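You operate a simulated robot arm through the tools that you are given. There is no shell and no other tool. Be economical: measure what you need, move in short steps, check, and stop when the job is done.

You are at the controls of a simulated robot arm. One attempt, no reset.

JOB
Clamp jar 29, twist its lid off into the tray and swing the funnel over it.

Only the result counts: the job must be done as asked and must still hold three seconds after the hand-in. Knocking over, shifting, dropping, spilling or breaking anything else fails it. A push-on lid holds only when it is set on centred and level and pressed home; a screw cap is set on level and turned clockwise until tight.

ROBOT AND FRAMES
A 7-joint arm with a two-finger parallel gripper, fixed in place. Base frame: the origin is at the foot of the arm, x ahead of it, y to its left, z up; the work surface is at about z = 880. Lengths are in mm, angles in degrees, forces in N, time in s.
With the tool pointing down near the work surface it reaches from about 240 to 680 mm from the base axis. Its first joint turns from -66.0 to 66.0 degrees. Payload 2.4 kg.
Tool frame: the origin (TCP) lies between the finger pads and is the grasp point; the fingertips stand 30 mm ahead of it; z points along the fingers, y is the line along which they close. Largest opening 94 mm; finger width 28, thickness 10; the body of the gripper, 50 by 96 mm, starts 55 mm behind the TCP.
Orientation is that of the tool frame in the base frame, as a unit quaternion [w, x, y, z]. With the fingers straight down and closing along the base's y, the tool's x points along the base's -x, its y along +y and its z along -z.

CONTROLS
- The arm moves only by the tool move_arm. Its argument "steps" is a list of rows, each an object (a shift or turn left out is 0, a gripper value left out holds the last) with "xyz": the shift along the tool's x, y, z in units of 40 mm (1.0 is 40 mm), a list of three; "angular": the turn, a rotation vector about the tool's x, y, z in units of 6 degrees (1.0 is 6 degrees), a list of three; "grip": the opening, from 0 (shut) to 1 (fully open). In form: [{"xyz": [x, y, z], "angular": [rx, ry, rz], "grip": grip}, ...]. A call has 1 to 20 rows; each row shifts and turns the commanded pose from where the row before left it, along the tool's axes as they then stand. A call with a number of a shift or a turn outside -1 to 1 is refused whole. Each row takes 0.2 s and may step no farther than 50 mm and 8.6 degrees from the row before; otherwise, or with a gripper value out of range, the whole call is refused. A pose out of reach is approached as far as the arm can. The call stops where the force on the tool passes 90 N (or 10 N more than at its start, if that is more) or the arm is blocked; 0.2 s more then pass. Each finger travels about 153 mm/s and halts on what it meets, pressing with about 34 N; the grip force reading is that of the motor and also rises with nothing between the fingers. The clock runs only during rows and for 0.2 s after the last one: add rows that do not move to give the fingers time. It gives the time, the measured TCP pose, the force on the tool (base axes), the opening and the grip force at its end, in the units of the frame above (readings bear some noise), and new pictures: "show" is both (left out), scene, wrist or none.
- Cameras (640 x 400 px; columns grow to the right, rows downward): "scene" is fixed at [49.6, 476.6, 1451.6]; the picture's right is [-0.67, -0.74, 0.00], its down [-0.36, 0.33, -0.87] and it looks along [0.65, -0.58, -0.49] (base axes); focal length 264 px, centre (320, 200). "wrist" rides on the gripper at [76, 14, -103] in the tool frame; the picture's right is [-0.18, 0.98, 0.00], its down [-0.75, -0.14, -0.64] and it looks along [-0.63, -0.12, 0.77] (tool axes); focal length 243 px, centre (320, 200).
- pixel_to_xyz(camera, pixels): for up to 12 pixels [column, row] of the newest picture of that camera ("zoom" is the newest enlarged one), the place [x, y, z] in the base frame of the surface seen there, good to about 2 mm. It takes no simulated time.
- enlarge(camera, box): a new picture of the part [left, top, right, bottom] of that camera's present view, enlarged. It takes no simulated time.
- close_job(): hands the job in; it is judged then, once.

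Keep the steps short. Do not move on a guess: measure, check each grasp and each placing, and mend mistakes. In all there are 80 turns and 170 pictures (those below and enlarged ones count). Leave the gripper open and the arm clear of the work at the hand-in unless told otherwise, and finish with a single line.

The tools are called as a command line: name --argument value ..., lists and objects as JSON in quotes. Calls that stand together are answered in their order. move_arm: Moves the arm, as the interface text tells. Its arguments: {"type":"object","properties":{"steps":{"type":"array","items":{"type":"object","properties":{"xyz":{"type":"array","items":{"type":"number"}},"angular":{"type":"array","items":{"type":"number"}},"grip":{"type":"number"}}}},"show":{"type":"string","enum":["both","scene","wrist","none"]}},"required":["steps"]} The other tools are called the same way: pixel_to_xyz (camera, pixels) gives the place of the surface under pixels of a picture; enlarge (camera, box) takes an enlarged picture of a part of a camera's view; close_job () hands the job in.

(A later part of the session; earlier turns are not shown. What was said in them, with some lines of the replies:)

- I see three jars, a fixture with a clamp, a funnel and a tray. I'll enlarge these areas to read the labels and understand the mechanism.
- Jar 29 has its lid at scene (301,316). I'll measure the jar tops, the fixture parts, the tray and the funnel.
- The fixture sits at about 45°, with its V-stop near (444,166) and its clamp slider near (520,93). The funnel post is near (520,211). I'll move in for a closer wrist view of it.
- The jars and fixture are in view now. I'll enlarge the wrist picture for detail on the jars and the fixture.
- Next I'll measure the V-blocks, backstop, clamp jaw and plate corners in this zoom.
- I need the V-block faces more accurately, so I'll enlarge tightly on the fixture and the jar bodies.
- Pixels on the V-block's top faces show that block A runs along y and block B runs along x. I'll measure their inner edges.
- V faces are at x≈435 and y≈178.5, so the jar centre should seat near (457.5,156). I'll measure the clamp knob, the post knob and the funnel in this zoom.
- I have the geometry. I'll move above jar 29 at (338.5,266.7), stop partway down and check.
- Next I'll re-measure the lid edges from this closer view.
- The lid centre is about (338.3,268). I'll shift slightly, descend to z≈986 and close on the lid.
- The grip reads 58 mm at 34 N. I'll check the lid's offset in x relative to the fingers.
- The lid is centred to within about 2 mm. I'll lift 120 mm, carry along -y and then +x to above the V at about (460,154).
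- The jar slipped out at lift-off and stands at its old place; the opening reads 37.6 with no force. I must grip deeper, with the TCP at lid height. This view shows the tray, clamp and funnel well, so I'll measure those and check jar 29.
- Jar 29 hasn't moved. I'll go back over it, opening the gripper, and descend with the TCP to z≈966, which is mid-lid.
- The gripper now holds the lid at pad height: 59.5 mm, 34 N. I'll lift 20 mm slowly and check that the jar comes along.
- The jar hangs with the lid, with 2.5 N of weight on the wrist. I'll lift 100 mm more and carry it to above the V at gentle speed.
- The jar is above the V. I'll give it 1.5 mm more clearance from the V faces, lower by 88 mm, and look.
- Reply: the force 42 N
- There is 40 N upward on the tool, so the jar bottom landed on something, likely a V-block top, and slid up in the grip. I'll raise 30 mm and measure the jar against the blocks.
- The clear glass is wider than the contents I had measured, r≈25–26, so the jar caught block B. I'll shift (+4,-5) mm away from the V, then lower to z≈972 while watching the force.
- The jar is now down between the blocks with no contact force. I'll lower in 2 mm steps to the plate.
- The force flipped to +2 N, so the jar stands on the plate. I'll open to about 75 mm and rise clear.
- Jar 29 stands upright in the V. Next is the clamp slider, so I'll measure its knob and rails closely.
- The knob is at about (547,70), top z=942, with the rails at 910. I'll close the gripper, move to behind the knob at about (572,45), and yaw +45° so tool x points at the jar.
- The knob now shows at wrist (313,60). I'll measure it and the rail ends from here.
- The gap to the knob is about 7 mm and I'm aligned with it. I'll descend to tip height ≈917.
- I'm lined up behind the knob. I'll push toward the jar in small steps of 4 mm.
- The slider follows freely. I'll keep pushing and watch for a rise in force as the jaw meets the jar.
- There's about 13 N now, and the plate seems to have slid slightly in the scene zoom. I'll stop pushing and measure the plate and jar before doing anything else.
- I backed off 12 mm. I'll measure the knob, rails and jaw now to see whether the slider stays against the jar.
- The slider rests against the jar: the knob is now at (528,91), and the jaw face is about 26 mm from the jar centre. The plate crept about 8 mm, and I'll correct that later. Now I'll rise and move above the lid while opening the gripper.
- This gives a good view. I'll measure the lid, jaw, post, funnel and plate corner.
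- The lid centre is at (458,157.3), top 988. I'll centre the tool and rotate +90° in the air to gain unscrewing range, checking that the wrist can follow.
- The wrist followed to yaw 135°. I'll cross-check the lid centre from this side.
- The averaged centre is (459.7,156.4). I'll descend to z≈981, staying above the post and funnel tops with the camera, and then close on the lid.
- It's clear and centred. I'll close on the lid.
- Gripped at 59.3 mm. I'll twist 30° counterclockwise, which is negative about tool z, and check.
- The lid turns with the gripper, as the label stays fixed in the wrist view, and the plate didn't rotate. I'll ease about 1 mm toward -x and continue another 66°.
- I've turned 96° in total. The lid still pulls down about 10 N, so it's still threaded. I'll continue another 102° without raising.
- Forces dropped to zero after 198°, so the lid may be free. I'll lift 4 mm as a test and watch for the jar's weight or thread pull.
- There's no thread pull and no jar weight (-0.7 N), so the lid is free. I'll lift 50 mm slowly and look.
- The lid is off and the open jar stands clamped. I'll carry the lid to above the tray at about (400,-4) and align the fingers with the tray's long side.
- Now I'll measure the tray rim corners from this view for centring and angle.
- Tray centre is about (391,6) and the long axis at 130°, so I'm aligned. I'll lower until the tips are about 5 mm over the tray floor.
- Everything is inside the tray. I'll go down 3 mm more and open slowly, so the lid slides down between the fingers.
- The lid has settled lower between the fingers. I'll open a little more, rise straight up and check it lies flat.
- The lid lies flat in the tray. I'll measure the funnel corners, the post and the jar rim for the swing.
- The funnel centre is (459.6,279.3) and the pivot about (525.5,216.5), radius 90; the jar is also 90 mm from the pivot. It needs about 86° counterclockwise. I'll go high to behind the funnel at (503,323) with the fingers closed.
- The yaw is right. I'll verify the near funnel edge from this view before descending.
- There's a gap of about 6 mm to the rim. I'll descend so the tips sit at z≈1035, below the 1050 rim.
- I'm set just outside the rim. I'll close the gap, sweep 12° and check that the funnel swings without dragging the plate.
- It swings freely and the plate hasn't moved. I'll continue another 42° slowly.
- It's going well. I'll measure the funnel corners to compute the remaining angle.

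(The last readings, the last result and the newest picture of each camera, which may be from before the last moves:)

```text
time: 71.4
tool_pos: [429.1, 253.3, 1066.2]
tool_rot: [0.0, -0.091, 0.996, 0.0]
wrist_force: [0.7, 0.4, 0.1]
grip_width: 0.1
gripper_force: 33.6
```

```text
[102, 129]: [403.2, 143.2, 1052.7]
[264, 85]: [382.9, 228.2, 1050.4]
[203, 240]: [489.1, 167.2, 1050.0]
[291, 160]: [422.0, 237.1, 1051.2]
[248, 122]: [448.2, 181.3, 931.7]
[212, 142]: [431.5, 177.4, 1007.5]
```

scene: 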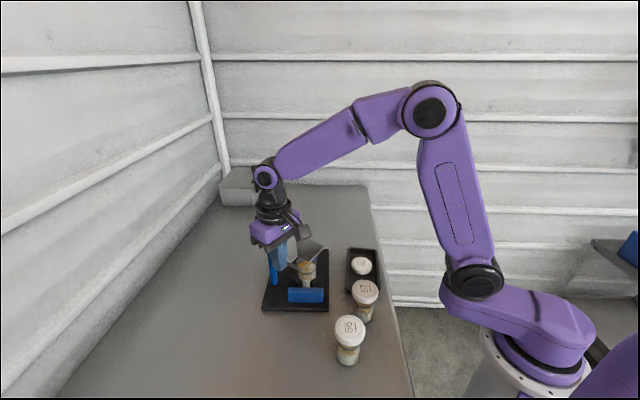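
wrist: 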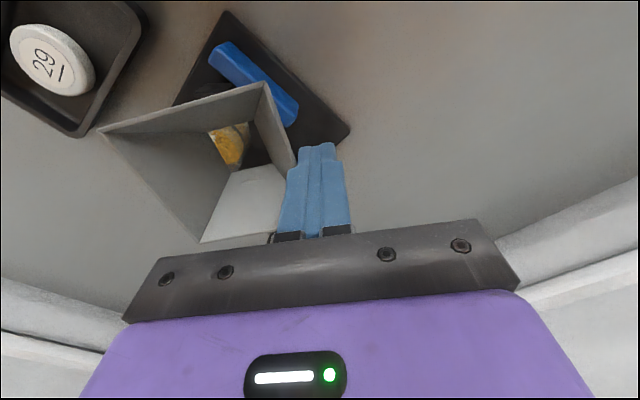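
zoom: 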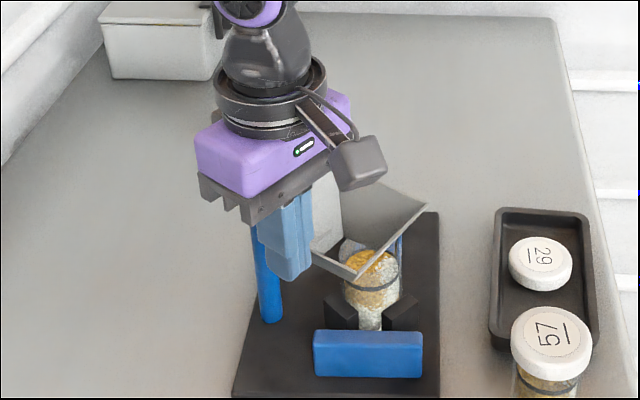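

The funnel is at 192° about the pivot and the jar is at about 222°. I'll sweep 27° more in slow steps.

move_arm --steps '[{"xyz": [0.064, -0.12, 0], "angular": [0, 0, -0.5]}, {"xyz": [0.064, -0.12, 0], "angular": [0, 0, -0.5]}, {"xyz": [0.064, -0.12, 0], "angular": [0, 0, -0.5]}, {"xyz": [0.064, -0.12, 0], "angular": [0, 0, -0.5]}, {"xyz": [0.064, -0.12, 0], "angular": [0, 0, -0.5]}, {"xyz": [0.064, -0.12, 0], "angular": [0, 0, -0.5]}, {"xyz": [0.064, -0.12, 0], "angular": [0, 0, -0.5]}, {"xyz": [0.032, -0.06, 0], "angular": [0, 0, -0.25]}, {"xyz": [0.032, -0.06, 0], "angular": [0, 0, -0.25]}, {"xyz": [0.032, -0.06, 0], "angular": [0, 0, -0.25]}, {"xyz": [0.032, -0.06, 0], "angular": [0, 0, -0.25]}, {}]'

enlarge --camera "wrist" --box '[80, 40, 360, 250]'

enlarge --camera "scene" --box '[230, 200, 380, 310]'

```text
time: 74.0
tool_pos: [425.4, 204.0, 1067.3]
tool_rot: [0.0, -0.321, 0.947, 0.001]
wrist_force: [1.2, 0.5, -0.3]
grip_width: 0.0
gripper_force: 32.7
```

scene: 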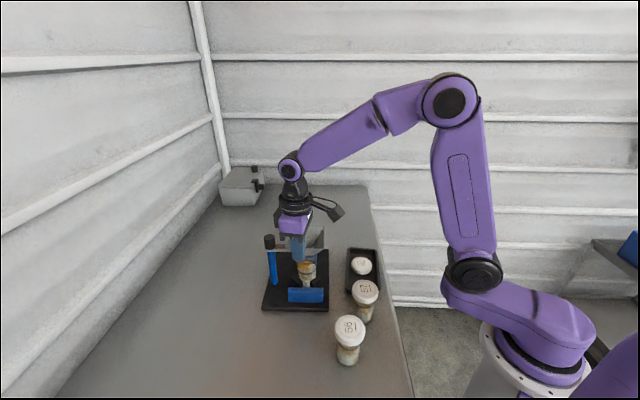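
wrist: 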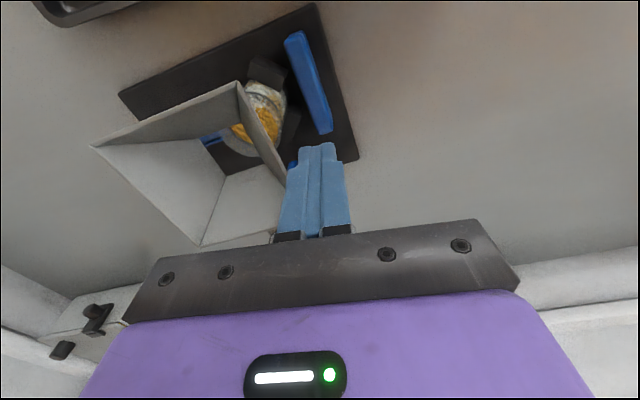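

```text
1.90 times, centred on (220, 145) of wrist
```

zoom: 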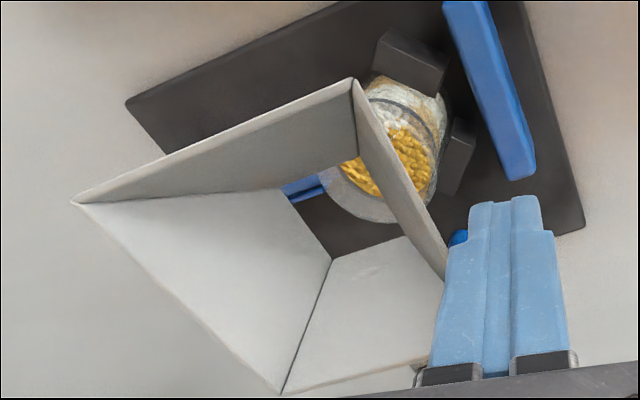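

```text
3.64 times, centred on (305, 255) of scene
```

zoom: 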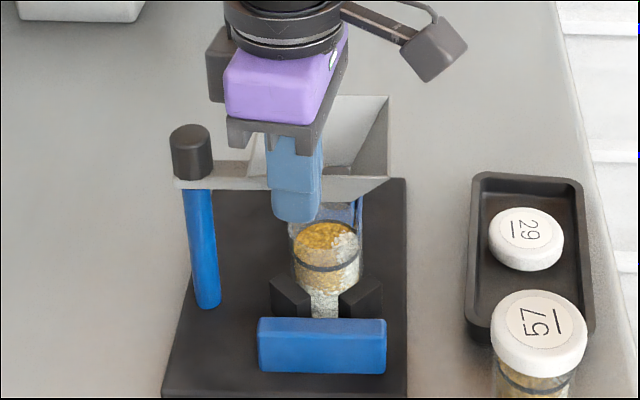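

pixel_to_xyz --camera "wrist" --pixels '[[94, 146], [236, 83], [203, 243], [281, 178], [265, 130]]'

pixel_to_xyz --camera "zoom" --pixels '[[389, 98], [387, 178], [290, 228], [362, 228], [192, 130], [326, 200], [300, 216], [355, 210]]'

```text
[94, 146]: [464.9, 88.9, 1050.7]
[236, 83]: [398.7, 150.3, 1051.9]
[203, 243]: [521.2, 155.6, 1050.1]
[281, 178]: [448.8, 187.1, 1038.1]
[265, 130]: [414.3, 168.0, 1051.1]
```

```text
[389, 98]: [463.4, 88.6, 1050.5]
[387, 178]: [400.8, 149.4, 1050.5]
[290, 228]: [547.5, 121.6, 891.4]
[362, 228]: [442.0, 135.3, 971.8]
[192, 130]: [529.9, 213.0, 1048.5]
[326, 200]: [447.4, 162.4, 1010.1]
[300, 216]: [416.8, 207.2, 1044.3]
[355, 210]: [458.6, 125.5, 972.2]
```

The funnel centre is now about (460,153) and the jar axis is about (459,156), so it's nearly over it. I'll back away, rise and take a view from above to judge the offset.

move_arm --steps '[{"xyz": [0, 0.3, 0]}, {"xyz": [0, 0.4, 0]}, {"xyz": [0, 0, -0.9]}, {"xyz": [0, 0, -0.9]}, {"xyz": [0, 0, -0.9]}, {"xyz": [0, 0, -0.9]}, {"xyz": [0.6, -0.5, 0]}, {"xyz": [0.6, -0.5, 0]}, {"xyz": [0.6, -0.5, 0]}, {}]'

enlarge --camera "scene" --box '[240, 210, 360, 310]'

```text
time: 76.2
tool_pos: [385.4, 135.9, 1211.6]
tool_rot: [0.001, -0.32, 0.947, 0.0]
wrist_force: [0.2, -0.8, 0.7]
grip_width: 0.0
gripper_force: 33.2
```

scene: 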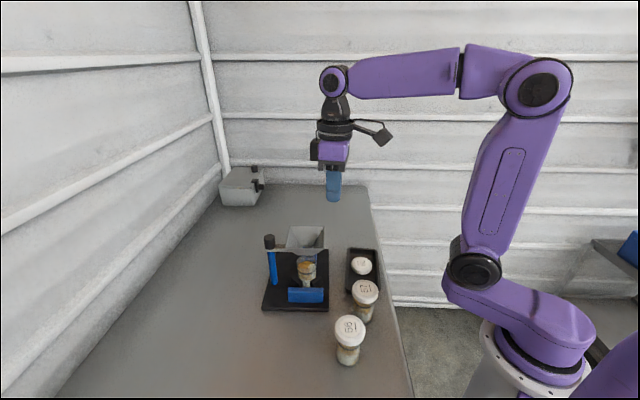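
wrist: 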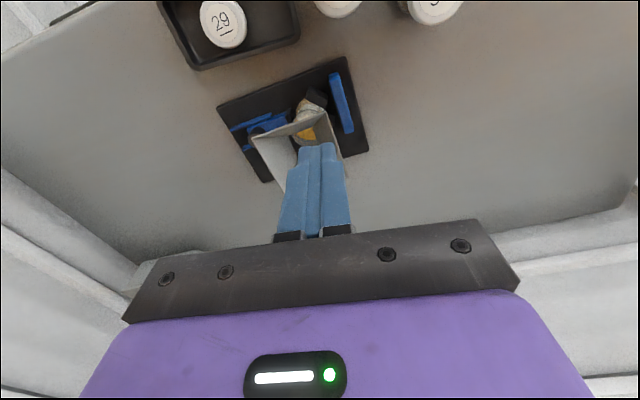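

```text
4.00 times, centred on (300, 260) of scene
```

zoom: 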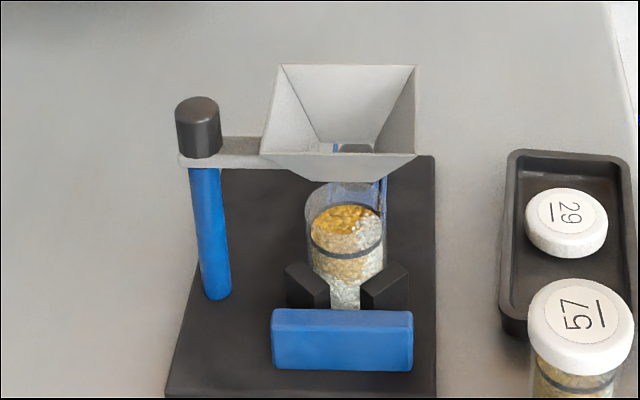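

The funnel sits above the jar and radially matches within about 1–2 mm. I'll check the tangential offset using the content surface and the rim corners.

pixel_to_xyz --camera "zoom" --pixels '[[263, 152], [283, 66], [413, 67], [414, 154], [314, 218], [378, 218], [346, 205], [347, 236], [197, 104], [345, 250], [313, 150], [372, 150]]'

pixel_to_xyz --camera "zoom" --pixels '[[345, 270], [330, 270], [365, 270], [345, 290], [325, 140], [310, 225], [382, 225], [345, 240], [320, 260], [375, 260], [330, 204], [365, 206]]'

```text
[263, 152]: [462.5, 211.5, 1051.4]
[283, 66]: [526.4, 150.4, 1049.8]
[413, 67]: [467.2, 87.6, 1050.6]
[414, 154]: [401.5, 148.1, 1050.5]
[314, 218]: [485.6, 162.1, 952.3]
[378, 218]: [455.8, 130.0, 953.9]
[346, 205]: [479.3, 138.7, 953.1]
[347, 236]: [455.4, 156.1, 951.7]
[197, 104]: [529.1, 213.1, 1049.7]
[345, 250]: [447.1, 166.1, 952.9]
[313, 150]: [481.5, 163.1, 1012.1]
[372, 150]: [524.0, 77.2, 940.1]
```

```text
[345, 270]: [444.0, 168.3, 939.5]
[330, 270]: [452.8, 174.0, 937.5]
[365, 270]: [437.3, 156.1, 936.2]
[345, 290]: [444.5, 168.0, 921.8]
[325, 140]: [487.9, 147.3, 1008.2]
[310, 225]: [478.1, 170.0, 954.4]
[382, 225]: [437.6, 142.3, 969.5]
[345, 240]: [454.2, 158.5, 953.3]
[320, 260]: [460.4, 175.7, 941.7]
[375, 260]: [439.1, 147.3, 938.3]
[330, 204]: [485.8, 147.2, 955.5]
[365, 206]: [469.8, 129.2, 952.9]
```

The funnel coasted a bit: its centre is (464.4,149.4) against the jar at about (462,152.3), roughly 3.7 mm past. I'll go to the far side of the funnel, staying high, and recheck before nudging it back.

move_arm --steps '[{"angular": [0, 0, -0.87]}, {"angular": [0, 0, -0.87]}, {"xyz": [-0.395, -0.696, 0]}, {"xyz": [-0.395, -0.696, 0]}, {"xyz": [-0.395, -0.696, 0]}, {"xyz": [-0.395, -0.696, 0]}, {}]'

enlarge --camera "scene" --box '[240, 210, 360, 310]'

pixel_to_xyz --camera "zoom" --pixels '[[263, 152], [283, 66], [413, 67], [414, 154]]'

```text
time: 77.8
tool_pos: [510.4, 107.4, 1210.9]
tool_rot: [0.0, -0.405, 0.914, -0.001]
wrist_force: [0.2, 0.4, 0.8]
grip_width: 0.0
gripper_force: 33.2
```

scene: 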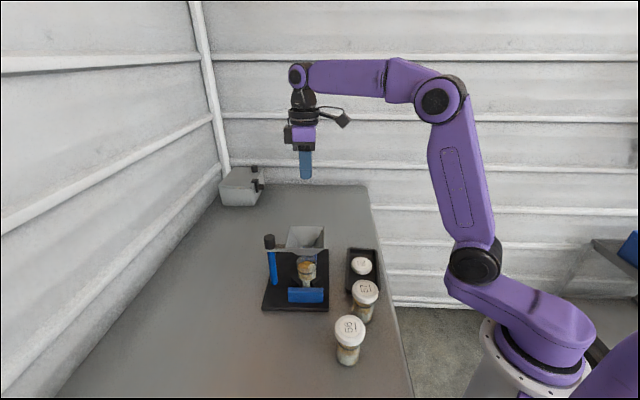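
wrist: 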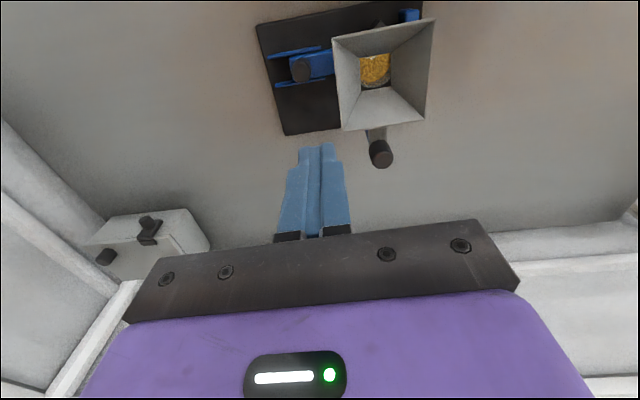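

```text
4.00 times, centred on (300, 260) of scene
```

zoom: 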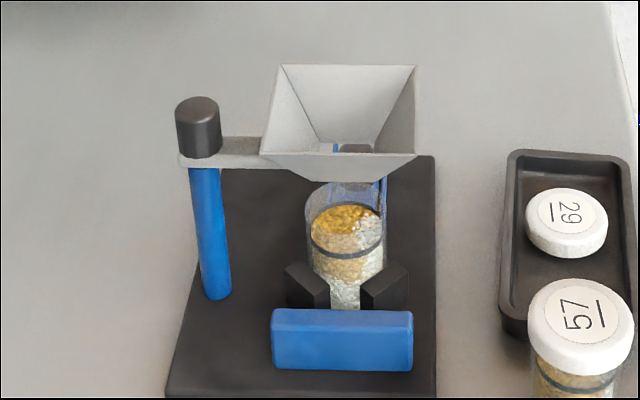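

```text
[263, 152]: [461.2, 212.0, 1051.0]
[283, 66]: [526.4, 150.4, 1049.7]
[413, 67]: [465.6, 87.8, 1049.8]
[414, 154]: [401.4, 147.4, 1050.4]
```

There's no drift. The wrist camera now looks through the funnel into the jar, so I'll enlarge that.

enlarge --camera "wrist" --box '[320, 0, 450, 140]'

pixel_to_xyz --camera "wrist" --pixels '[[333, 38], [434, 19], [425, 120], [341, 130], [362, 57], [389, 54], [389, 85], [362, 92], [374, 58], [375, 85], [363, 70], [387, 66]]'

```text
2.86 times, centred on (385, 70) of wrist
```

zoom: 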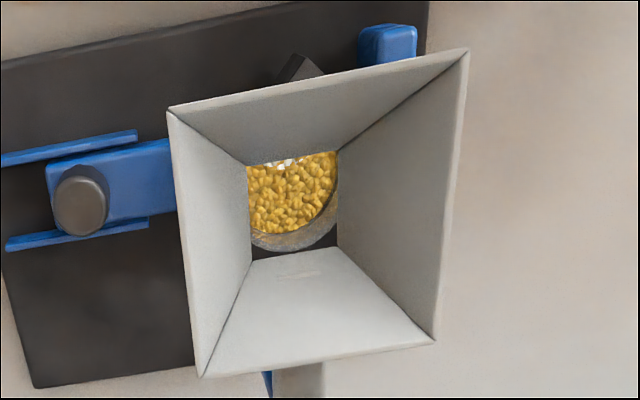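

```text
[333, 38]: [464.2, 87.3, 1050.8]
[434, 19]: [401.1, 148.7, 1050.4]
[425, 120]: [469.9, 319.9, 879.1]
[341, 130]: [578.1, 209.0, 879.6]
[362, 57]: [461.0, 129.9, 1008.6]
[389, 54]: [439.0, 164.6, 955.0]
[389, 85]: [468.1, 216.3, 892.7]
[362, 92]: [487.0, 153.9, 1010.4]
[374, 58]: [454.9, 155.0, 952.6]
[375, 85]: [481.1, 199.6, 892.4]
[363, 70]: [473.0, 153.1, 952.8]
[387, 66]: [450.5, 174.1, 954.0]
```

pixel_to_xyz --camera "zoom" --pixels '[[331, 190], [318, 213], [298, 226], [275, 232], [258, 230], [244, 168], [340, 152], [340, 244], [252, 263], [300, 240], [330, 215], [270, 243]]'

```text
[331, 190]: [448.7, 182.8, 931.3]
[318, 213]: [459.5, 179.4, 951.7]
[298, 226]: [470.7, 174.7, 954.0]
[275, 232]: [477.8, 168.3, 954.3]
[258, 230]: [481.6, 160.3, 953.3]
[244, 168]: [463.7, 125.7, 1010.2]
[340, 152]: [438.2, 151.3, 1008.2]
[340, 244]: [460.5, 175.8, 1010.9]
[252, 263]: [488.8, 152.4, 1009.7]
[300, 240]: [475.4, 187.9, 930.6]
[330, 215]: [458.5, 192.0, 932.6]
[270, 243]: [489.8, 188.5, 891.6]
```

The outlet centre (462.8,151.3) is about 5 mm past the jar axis (≈459.5,156). I'll descend outside the far rim with an 8 mm gap.

move_arm --steps '[{"xyz": [0, 0, 0.9]}, {"xyz": [0, 0, 0.9]}, {"xyz": [0, 0, 0.9]}, {"xyz": [0, 0, 0.9]}, {}, {"xyz": [0, 0.1, 0]}, {"xyz": [0, 0.05, 0]}, {}]'

enlarge --camera "scene" --box '[240, 210, 360, 310]'

```text
time: 79.6
tool_pos: [506.9, 112.0, 1065.9]
tool_rot: [0.0, -0.405, 0.914, 0.0]
wrist_force: [0.4, 0.3, 0.6]
grip_width: 0.0
gripper_force: 32.8
```

scene: 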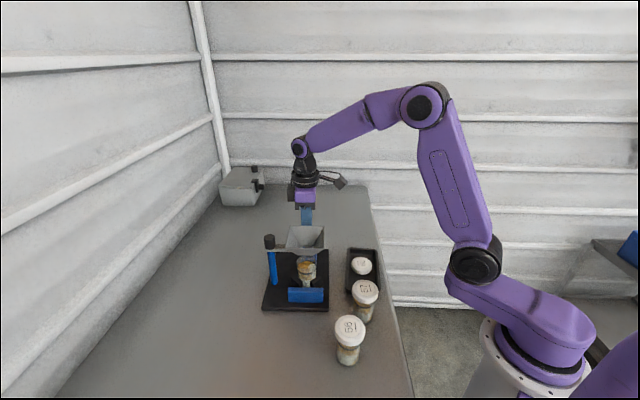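
wrist: 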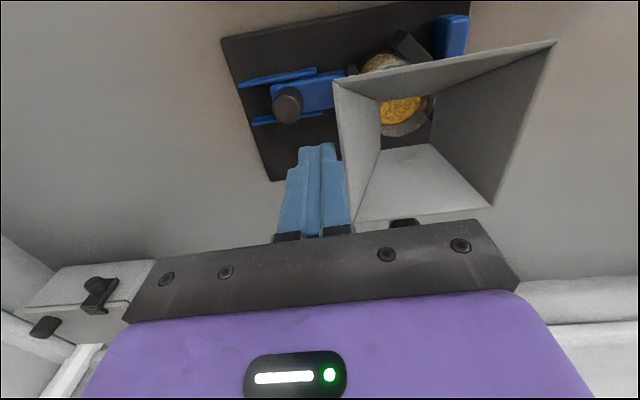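

```text
4.00 times, centred on (300, 260) of scene
```

zoom: 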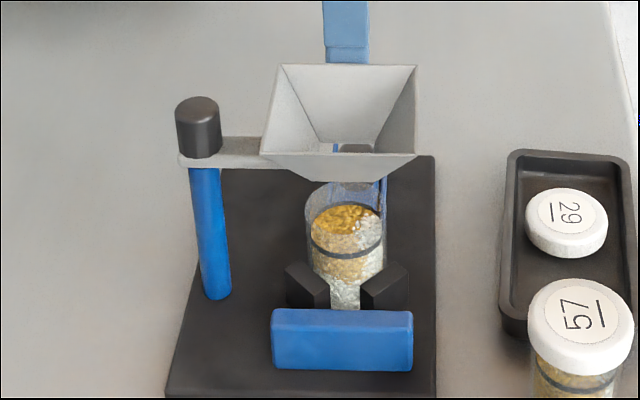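

The gap is now about 2.6 mm. I'll nudge in 1 mm steps, 6 mm total.

move_arm --steps '[{"xyz": [0, 0.025, 0]}, {"xyz": [0, 0.025, 0]}, {"xyz": [0, 0.025, 0]}, {"xyz": [0, 0.025, 0]}, {"xyz": [0, 0.025, 0]}, {"xyz": [0, 0.025, 0]}, {}, {}]'

enlarge --camera "scene" --box '[240, 210, 360, 310]'

pixel_to_xyz --camera "zoom" --pixels '[[263, 153], [284, 67], [412, 68], [413, 154]]'

```text
time: 81.4
tool_pos: [503.5, 116.1, 1066.0]
tool_rot: [0.0, -0.406, 0.914, 0.0]
wrist_force: [0.7, -2.5, -0.4]
grip_width: 0.0
gripper_force: 33.1
```

scene: 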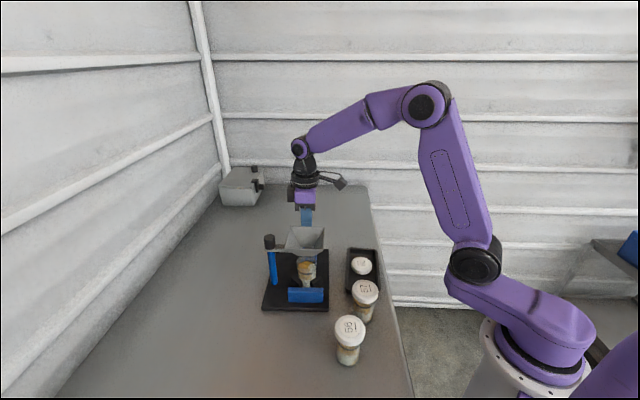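
wrist: 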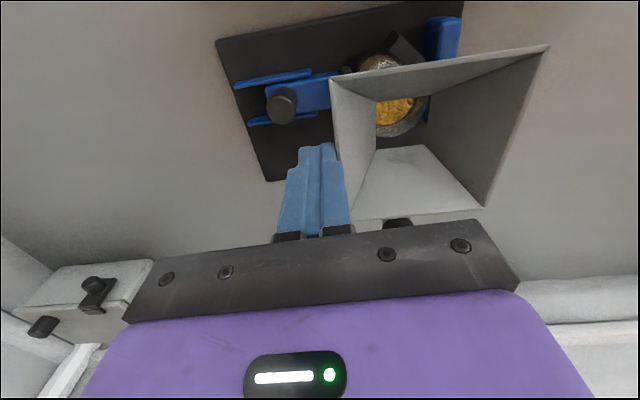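

```text
4.00 times, centred on (300, 260) of scene
```

zoom: 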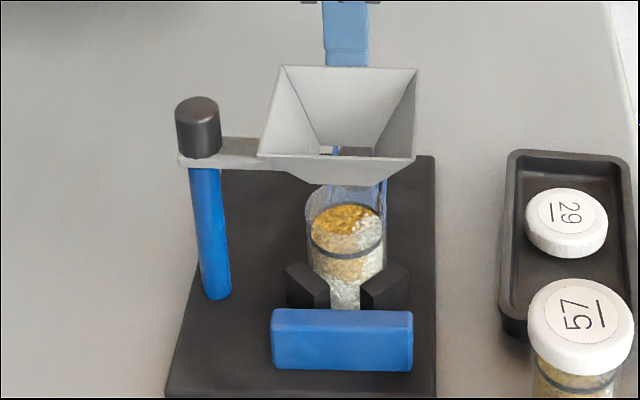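

```text
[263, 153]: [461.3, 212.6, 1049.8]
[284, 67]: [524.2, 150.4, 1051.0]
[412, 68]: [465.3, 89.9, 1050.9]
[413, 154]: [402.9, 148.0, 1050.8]
```

The funnel moved back about 2–3 mm and the plate is still. I'll nudge 2 mm more, then back off and rise.

move_arm --steps '[{"xyz": [0, 0.025, 0]}, {"xyz": [0, 0.02, 0]}, {}, {}, {"xyz": [0, -0.1, 0]}, {"xyz": [0, -0.4, 0]}, {"xyz": [0, 0, -0.9]}, {"xyz": [0, 0, -0.9]}, {"xyz": [0, 0, -0.9]}, {"xyz": [0, 0, -0.9]}, {}]'

enlarge --camera "scene" --box '[240, 210, 360, 310]'

enlarge --camera "wrist" --box '[320, 0, 450, 140]'

```text
time: 83.8
tool_pos: [515.7, 103.2, 1210.9]
tool_rot: [0.0, -0.405, 0.914, 0.0]
wrist_force: [-0.1, 0.2, 1.0]
grip_width: 0.0
gripper_force: 33.2
```

scene: 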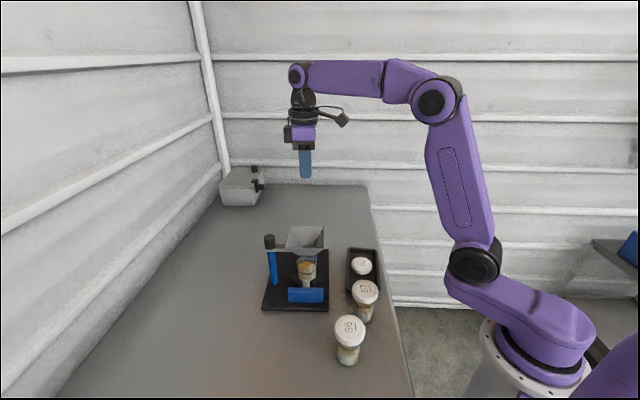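
wrist: 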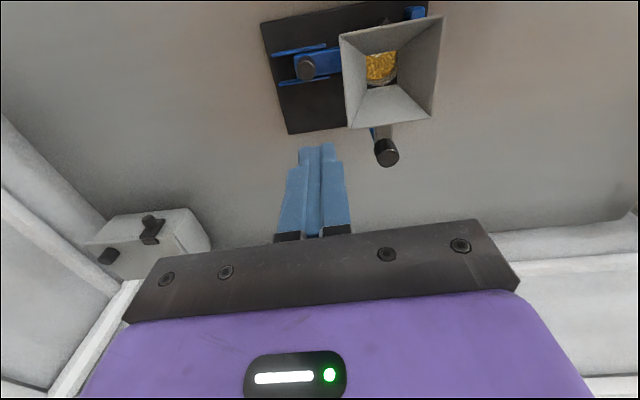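

```text
4.00 times, centred on (300, 260) of scene
```

zoom: 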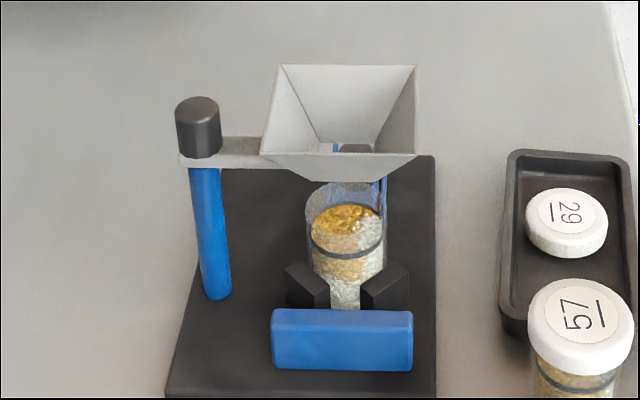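

```text
2.86 times, centred on (385, 70) of wrist
```

zoom: 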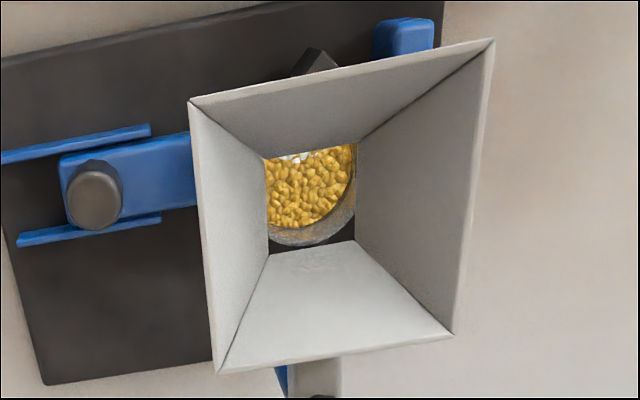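

The funnel came back to exactly the same place, so it has a detent there. That is its designed working position over the jar, and I'll leave it. Last, I'll check the clamp is still snug by measuring the knob.

pixel_to_xyz --camera "zoom" --pixels '[[93, 200], [72, 205], [117, 197], [96, 222], [92, 170], [20, 240], [5, 155], [45, 383], [193, 102], [490, 42]]'

```text
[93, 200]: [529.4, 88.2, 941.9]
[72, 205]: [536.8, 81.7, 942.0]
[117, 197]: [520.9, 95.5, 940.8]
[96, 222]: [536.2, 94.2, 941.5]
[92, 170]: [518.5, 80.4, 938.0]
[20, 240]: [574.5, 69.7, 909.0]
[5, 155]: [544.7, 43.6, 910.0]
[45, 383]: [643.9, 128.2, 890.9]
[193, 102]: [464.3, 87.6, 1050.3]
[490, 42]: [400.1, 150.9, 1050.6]
```

The knob is at (528.5,88.5), where I left it. I'll do a gentle push test from behind the knob, with the camera kept sideways clear of the funnel, to confirm the jaw is snug.

move_arm --steps '[{"xyz": [0.03, -0.57, 0]}, {"xyz": [0.03, -0.58, 0]}, {"xyz": [0, 0, 0.9]}, {"xyz": [0, 0, 0.9]}, {"xyz": [0, 0, 0.9]}, {"xyz": [0, 0, 0.9]}, {"xyz": [0, 0, 0.9]}, {"xyz": [0, 0, 0.9]}, {"xyz": [0, 0, 0.7]}, {"xyz": [0, 0, 0.5]}, {}]'

enlarge --camera "wrist" --box '[200, 0, 480, 200]'

```text
time: 86.2
tool_pos: [549.7, 70.2, 945.3]
tool_rot: [-0.001, -0.405, 0.914, 0.0]
wrist_force: [-0.9, 0.0, 0.0]
grip_width: 0.0
gripper_force: 32.7
```

scene: 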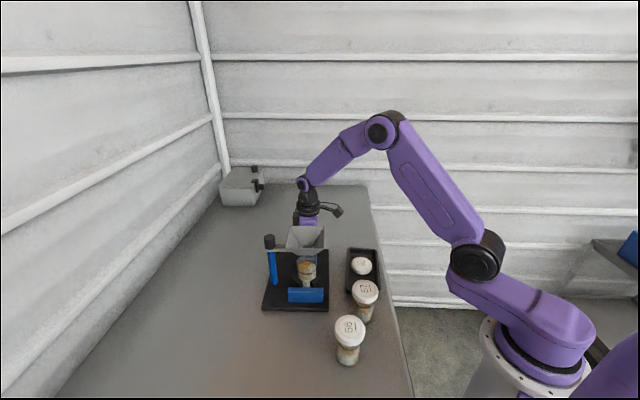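
wrist: 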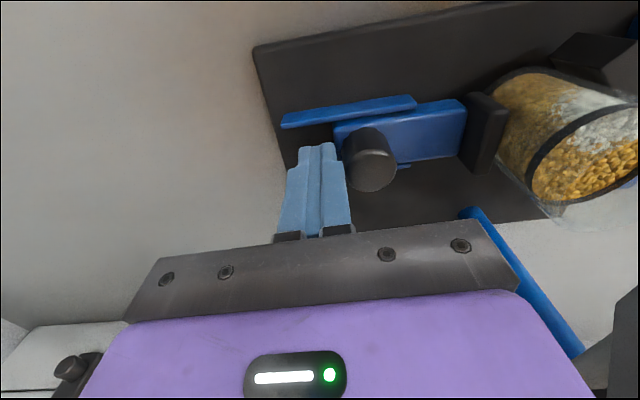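

```text
2.00 times, centred on (340, 100) of wrist
```

zoom: 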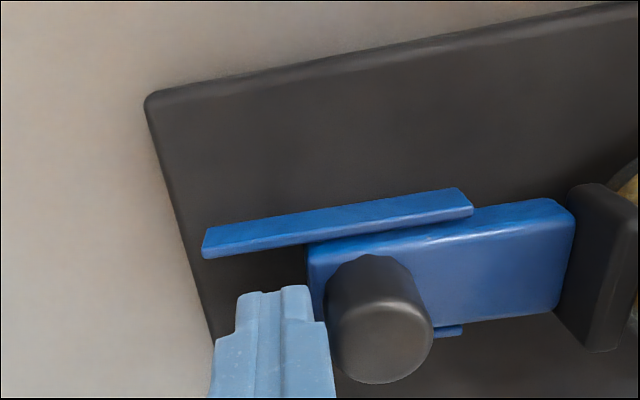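

This view shows the jaw and jar directly, so I'll enlarge the contact area.

enlarge --camera "wrist" --box '[440, 20, 640, 230]'

```text
1.90 times, centred on (540, 125) of wrist
```

zoom: 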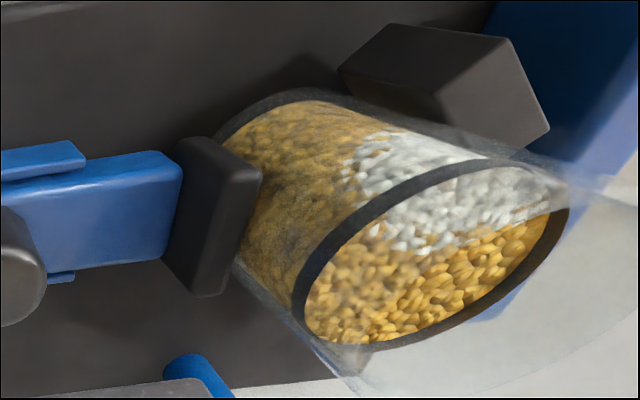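

The jaw touches the glass and the jar sits against the V-block. I'll push lightly in 1 mm steps to confirm firmness.

move_arm --steps '[{"xyz": [0, 0.05, 0]}, {"xyz": [0, 0.05, 0]}, {"xyz": [0, 0.025, 0]}, {"xyz": [0, 0.025, 0]}, {"xyz": [0, 0.025, 0]}, {}]' --show "none"

```text
time: 87.6
tool_pos: [544.0, 73.3, 946.6]
tool_rot: [0.002, -0.405, 0.914, 0.0]
wrist_force: [9.5, -11.0, 2.4]
grip_width: 0.1
gripper_force: 33.6
```

There's 14 N at once with no slider travel, so the clamp is snug. I'll back off, rise clear and open the gripper.

move_arm --steps '[{"xyz": [0, -0.15, 0]}, {"xyz": [0, -0.3, 0]}, {"xyz": [0, 0, -0.9]}, {"xyz": [0, 0, -0.9]}, {"xyz": [0, 0, -0.9]}, {"xyz": [0, 0, -0.9]}, {"xyz": [0, 0, -0.9]}, {"xyz": [0, 0, -0.9]}, {"xyz": [0, 0, -0.9]}, {"grip": 1}, {}, {}, {}, {}]'

enlarge --camera "scene" --box '[230, 210, 400, 350]'

enlarge --camera "scene" --box '[240, 210, 360, 310]'

```text
time: 90.6
tool_pos: [554.6, 64.7, 1197.3]
tool_rot: [0.0, -0.406, 0.914, -0.001]
wrist_force: [-0.4, 0.8, 0.1]
grip_width: 93.8
gripper_force: 0.1
```

scene: 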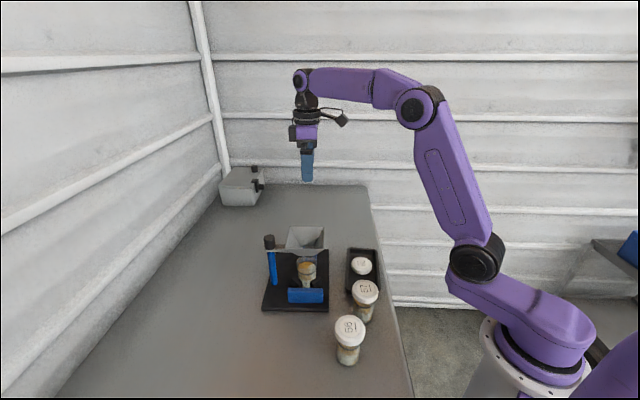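
wrist: 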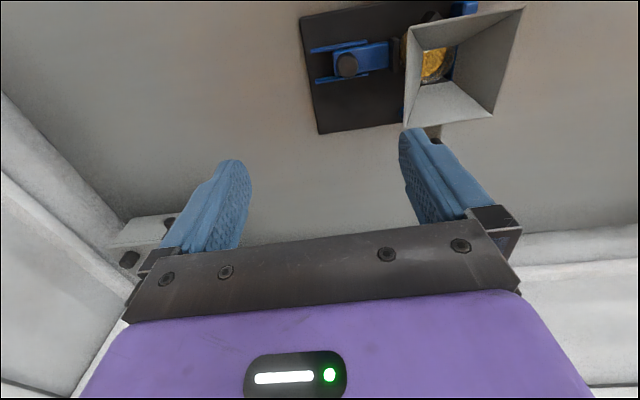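

```text
2.86 times, centred on (315, 280) of scene
```

zoom: 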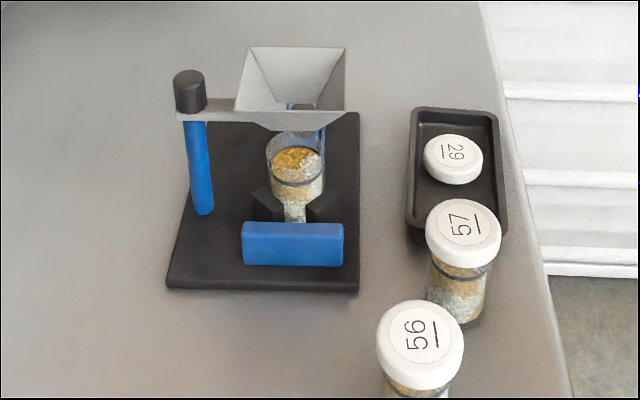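

```text
4.00 times, centred on (300, 260) of scene
```

zoom: 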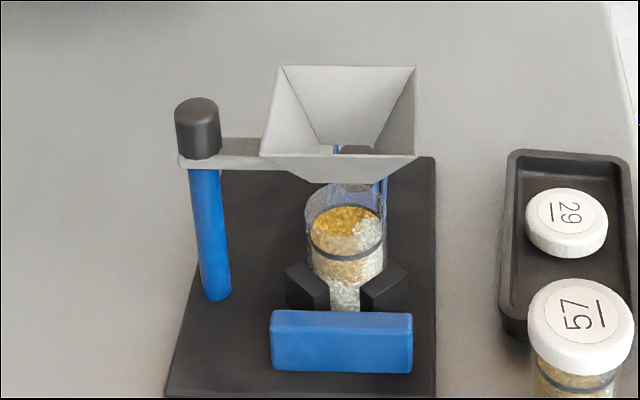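

Everything is stable: jar 29 is clamped and open, its lid is flat in the tray, the funnel is in its detent over the jar, the other jars haven't moved, and the arm is clear with the gripper open. I'm handing the job in.

close_job

```text
The job is handed in.
```

Handed in: jar 29 is clamped with its lid off in the tray and the funnel swung over it, about 4–6 mm off the jar's centre by my measurements; clamping slid the fixture plate about 6 mm and I left it there.
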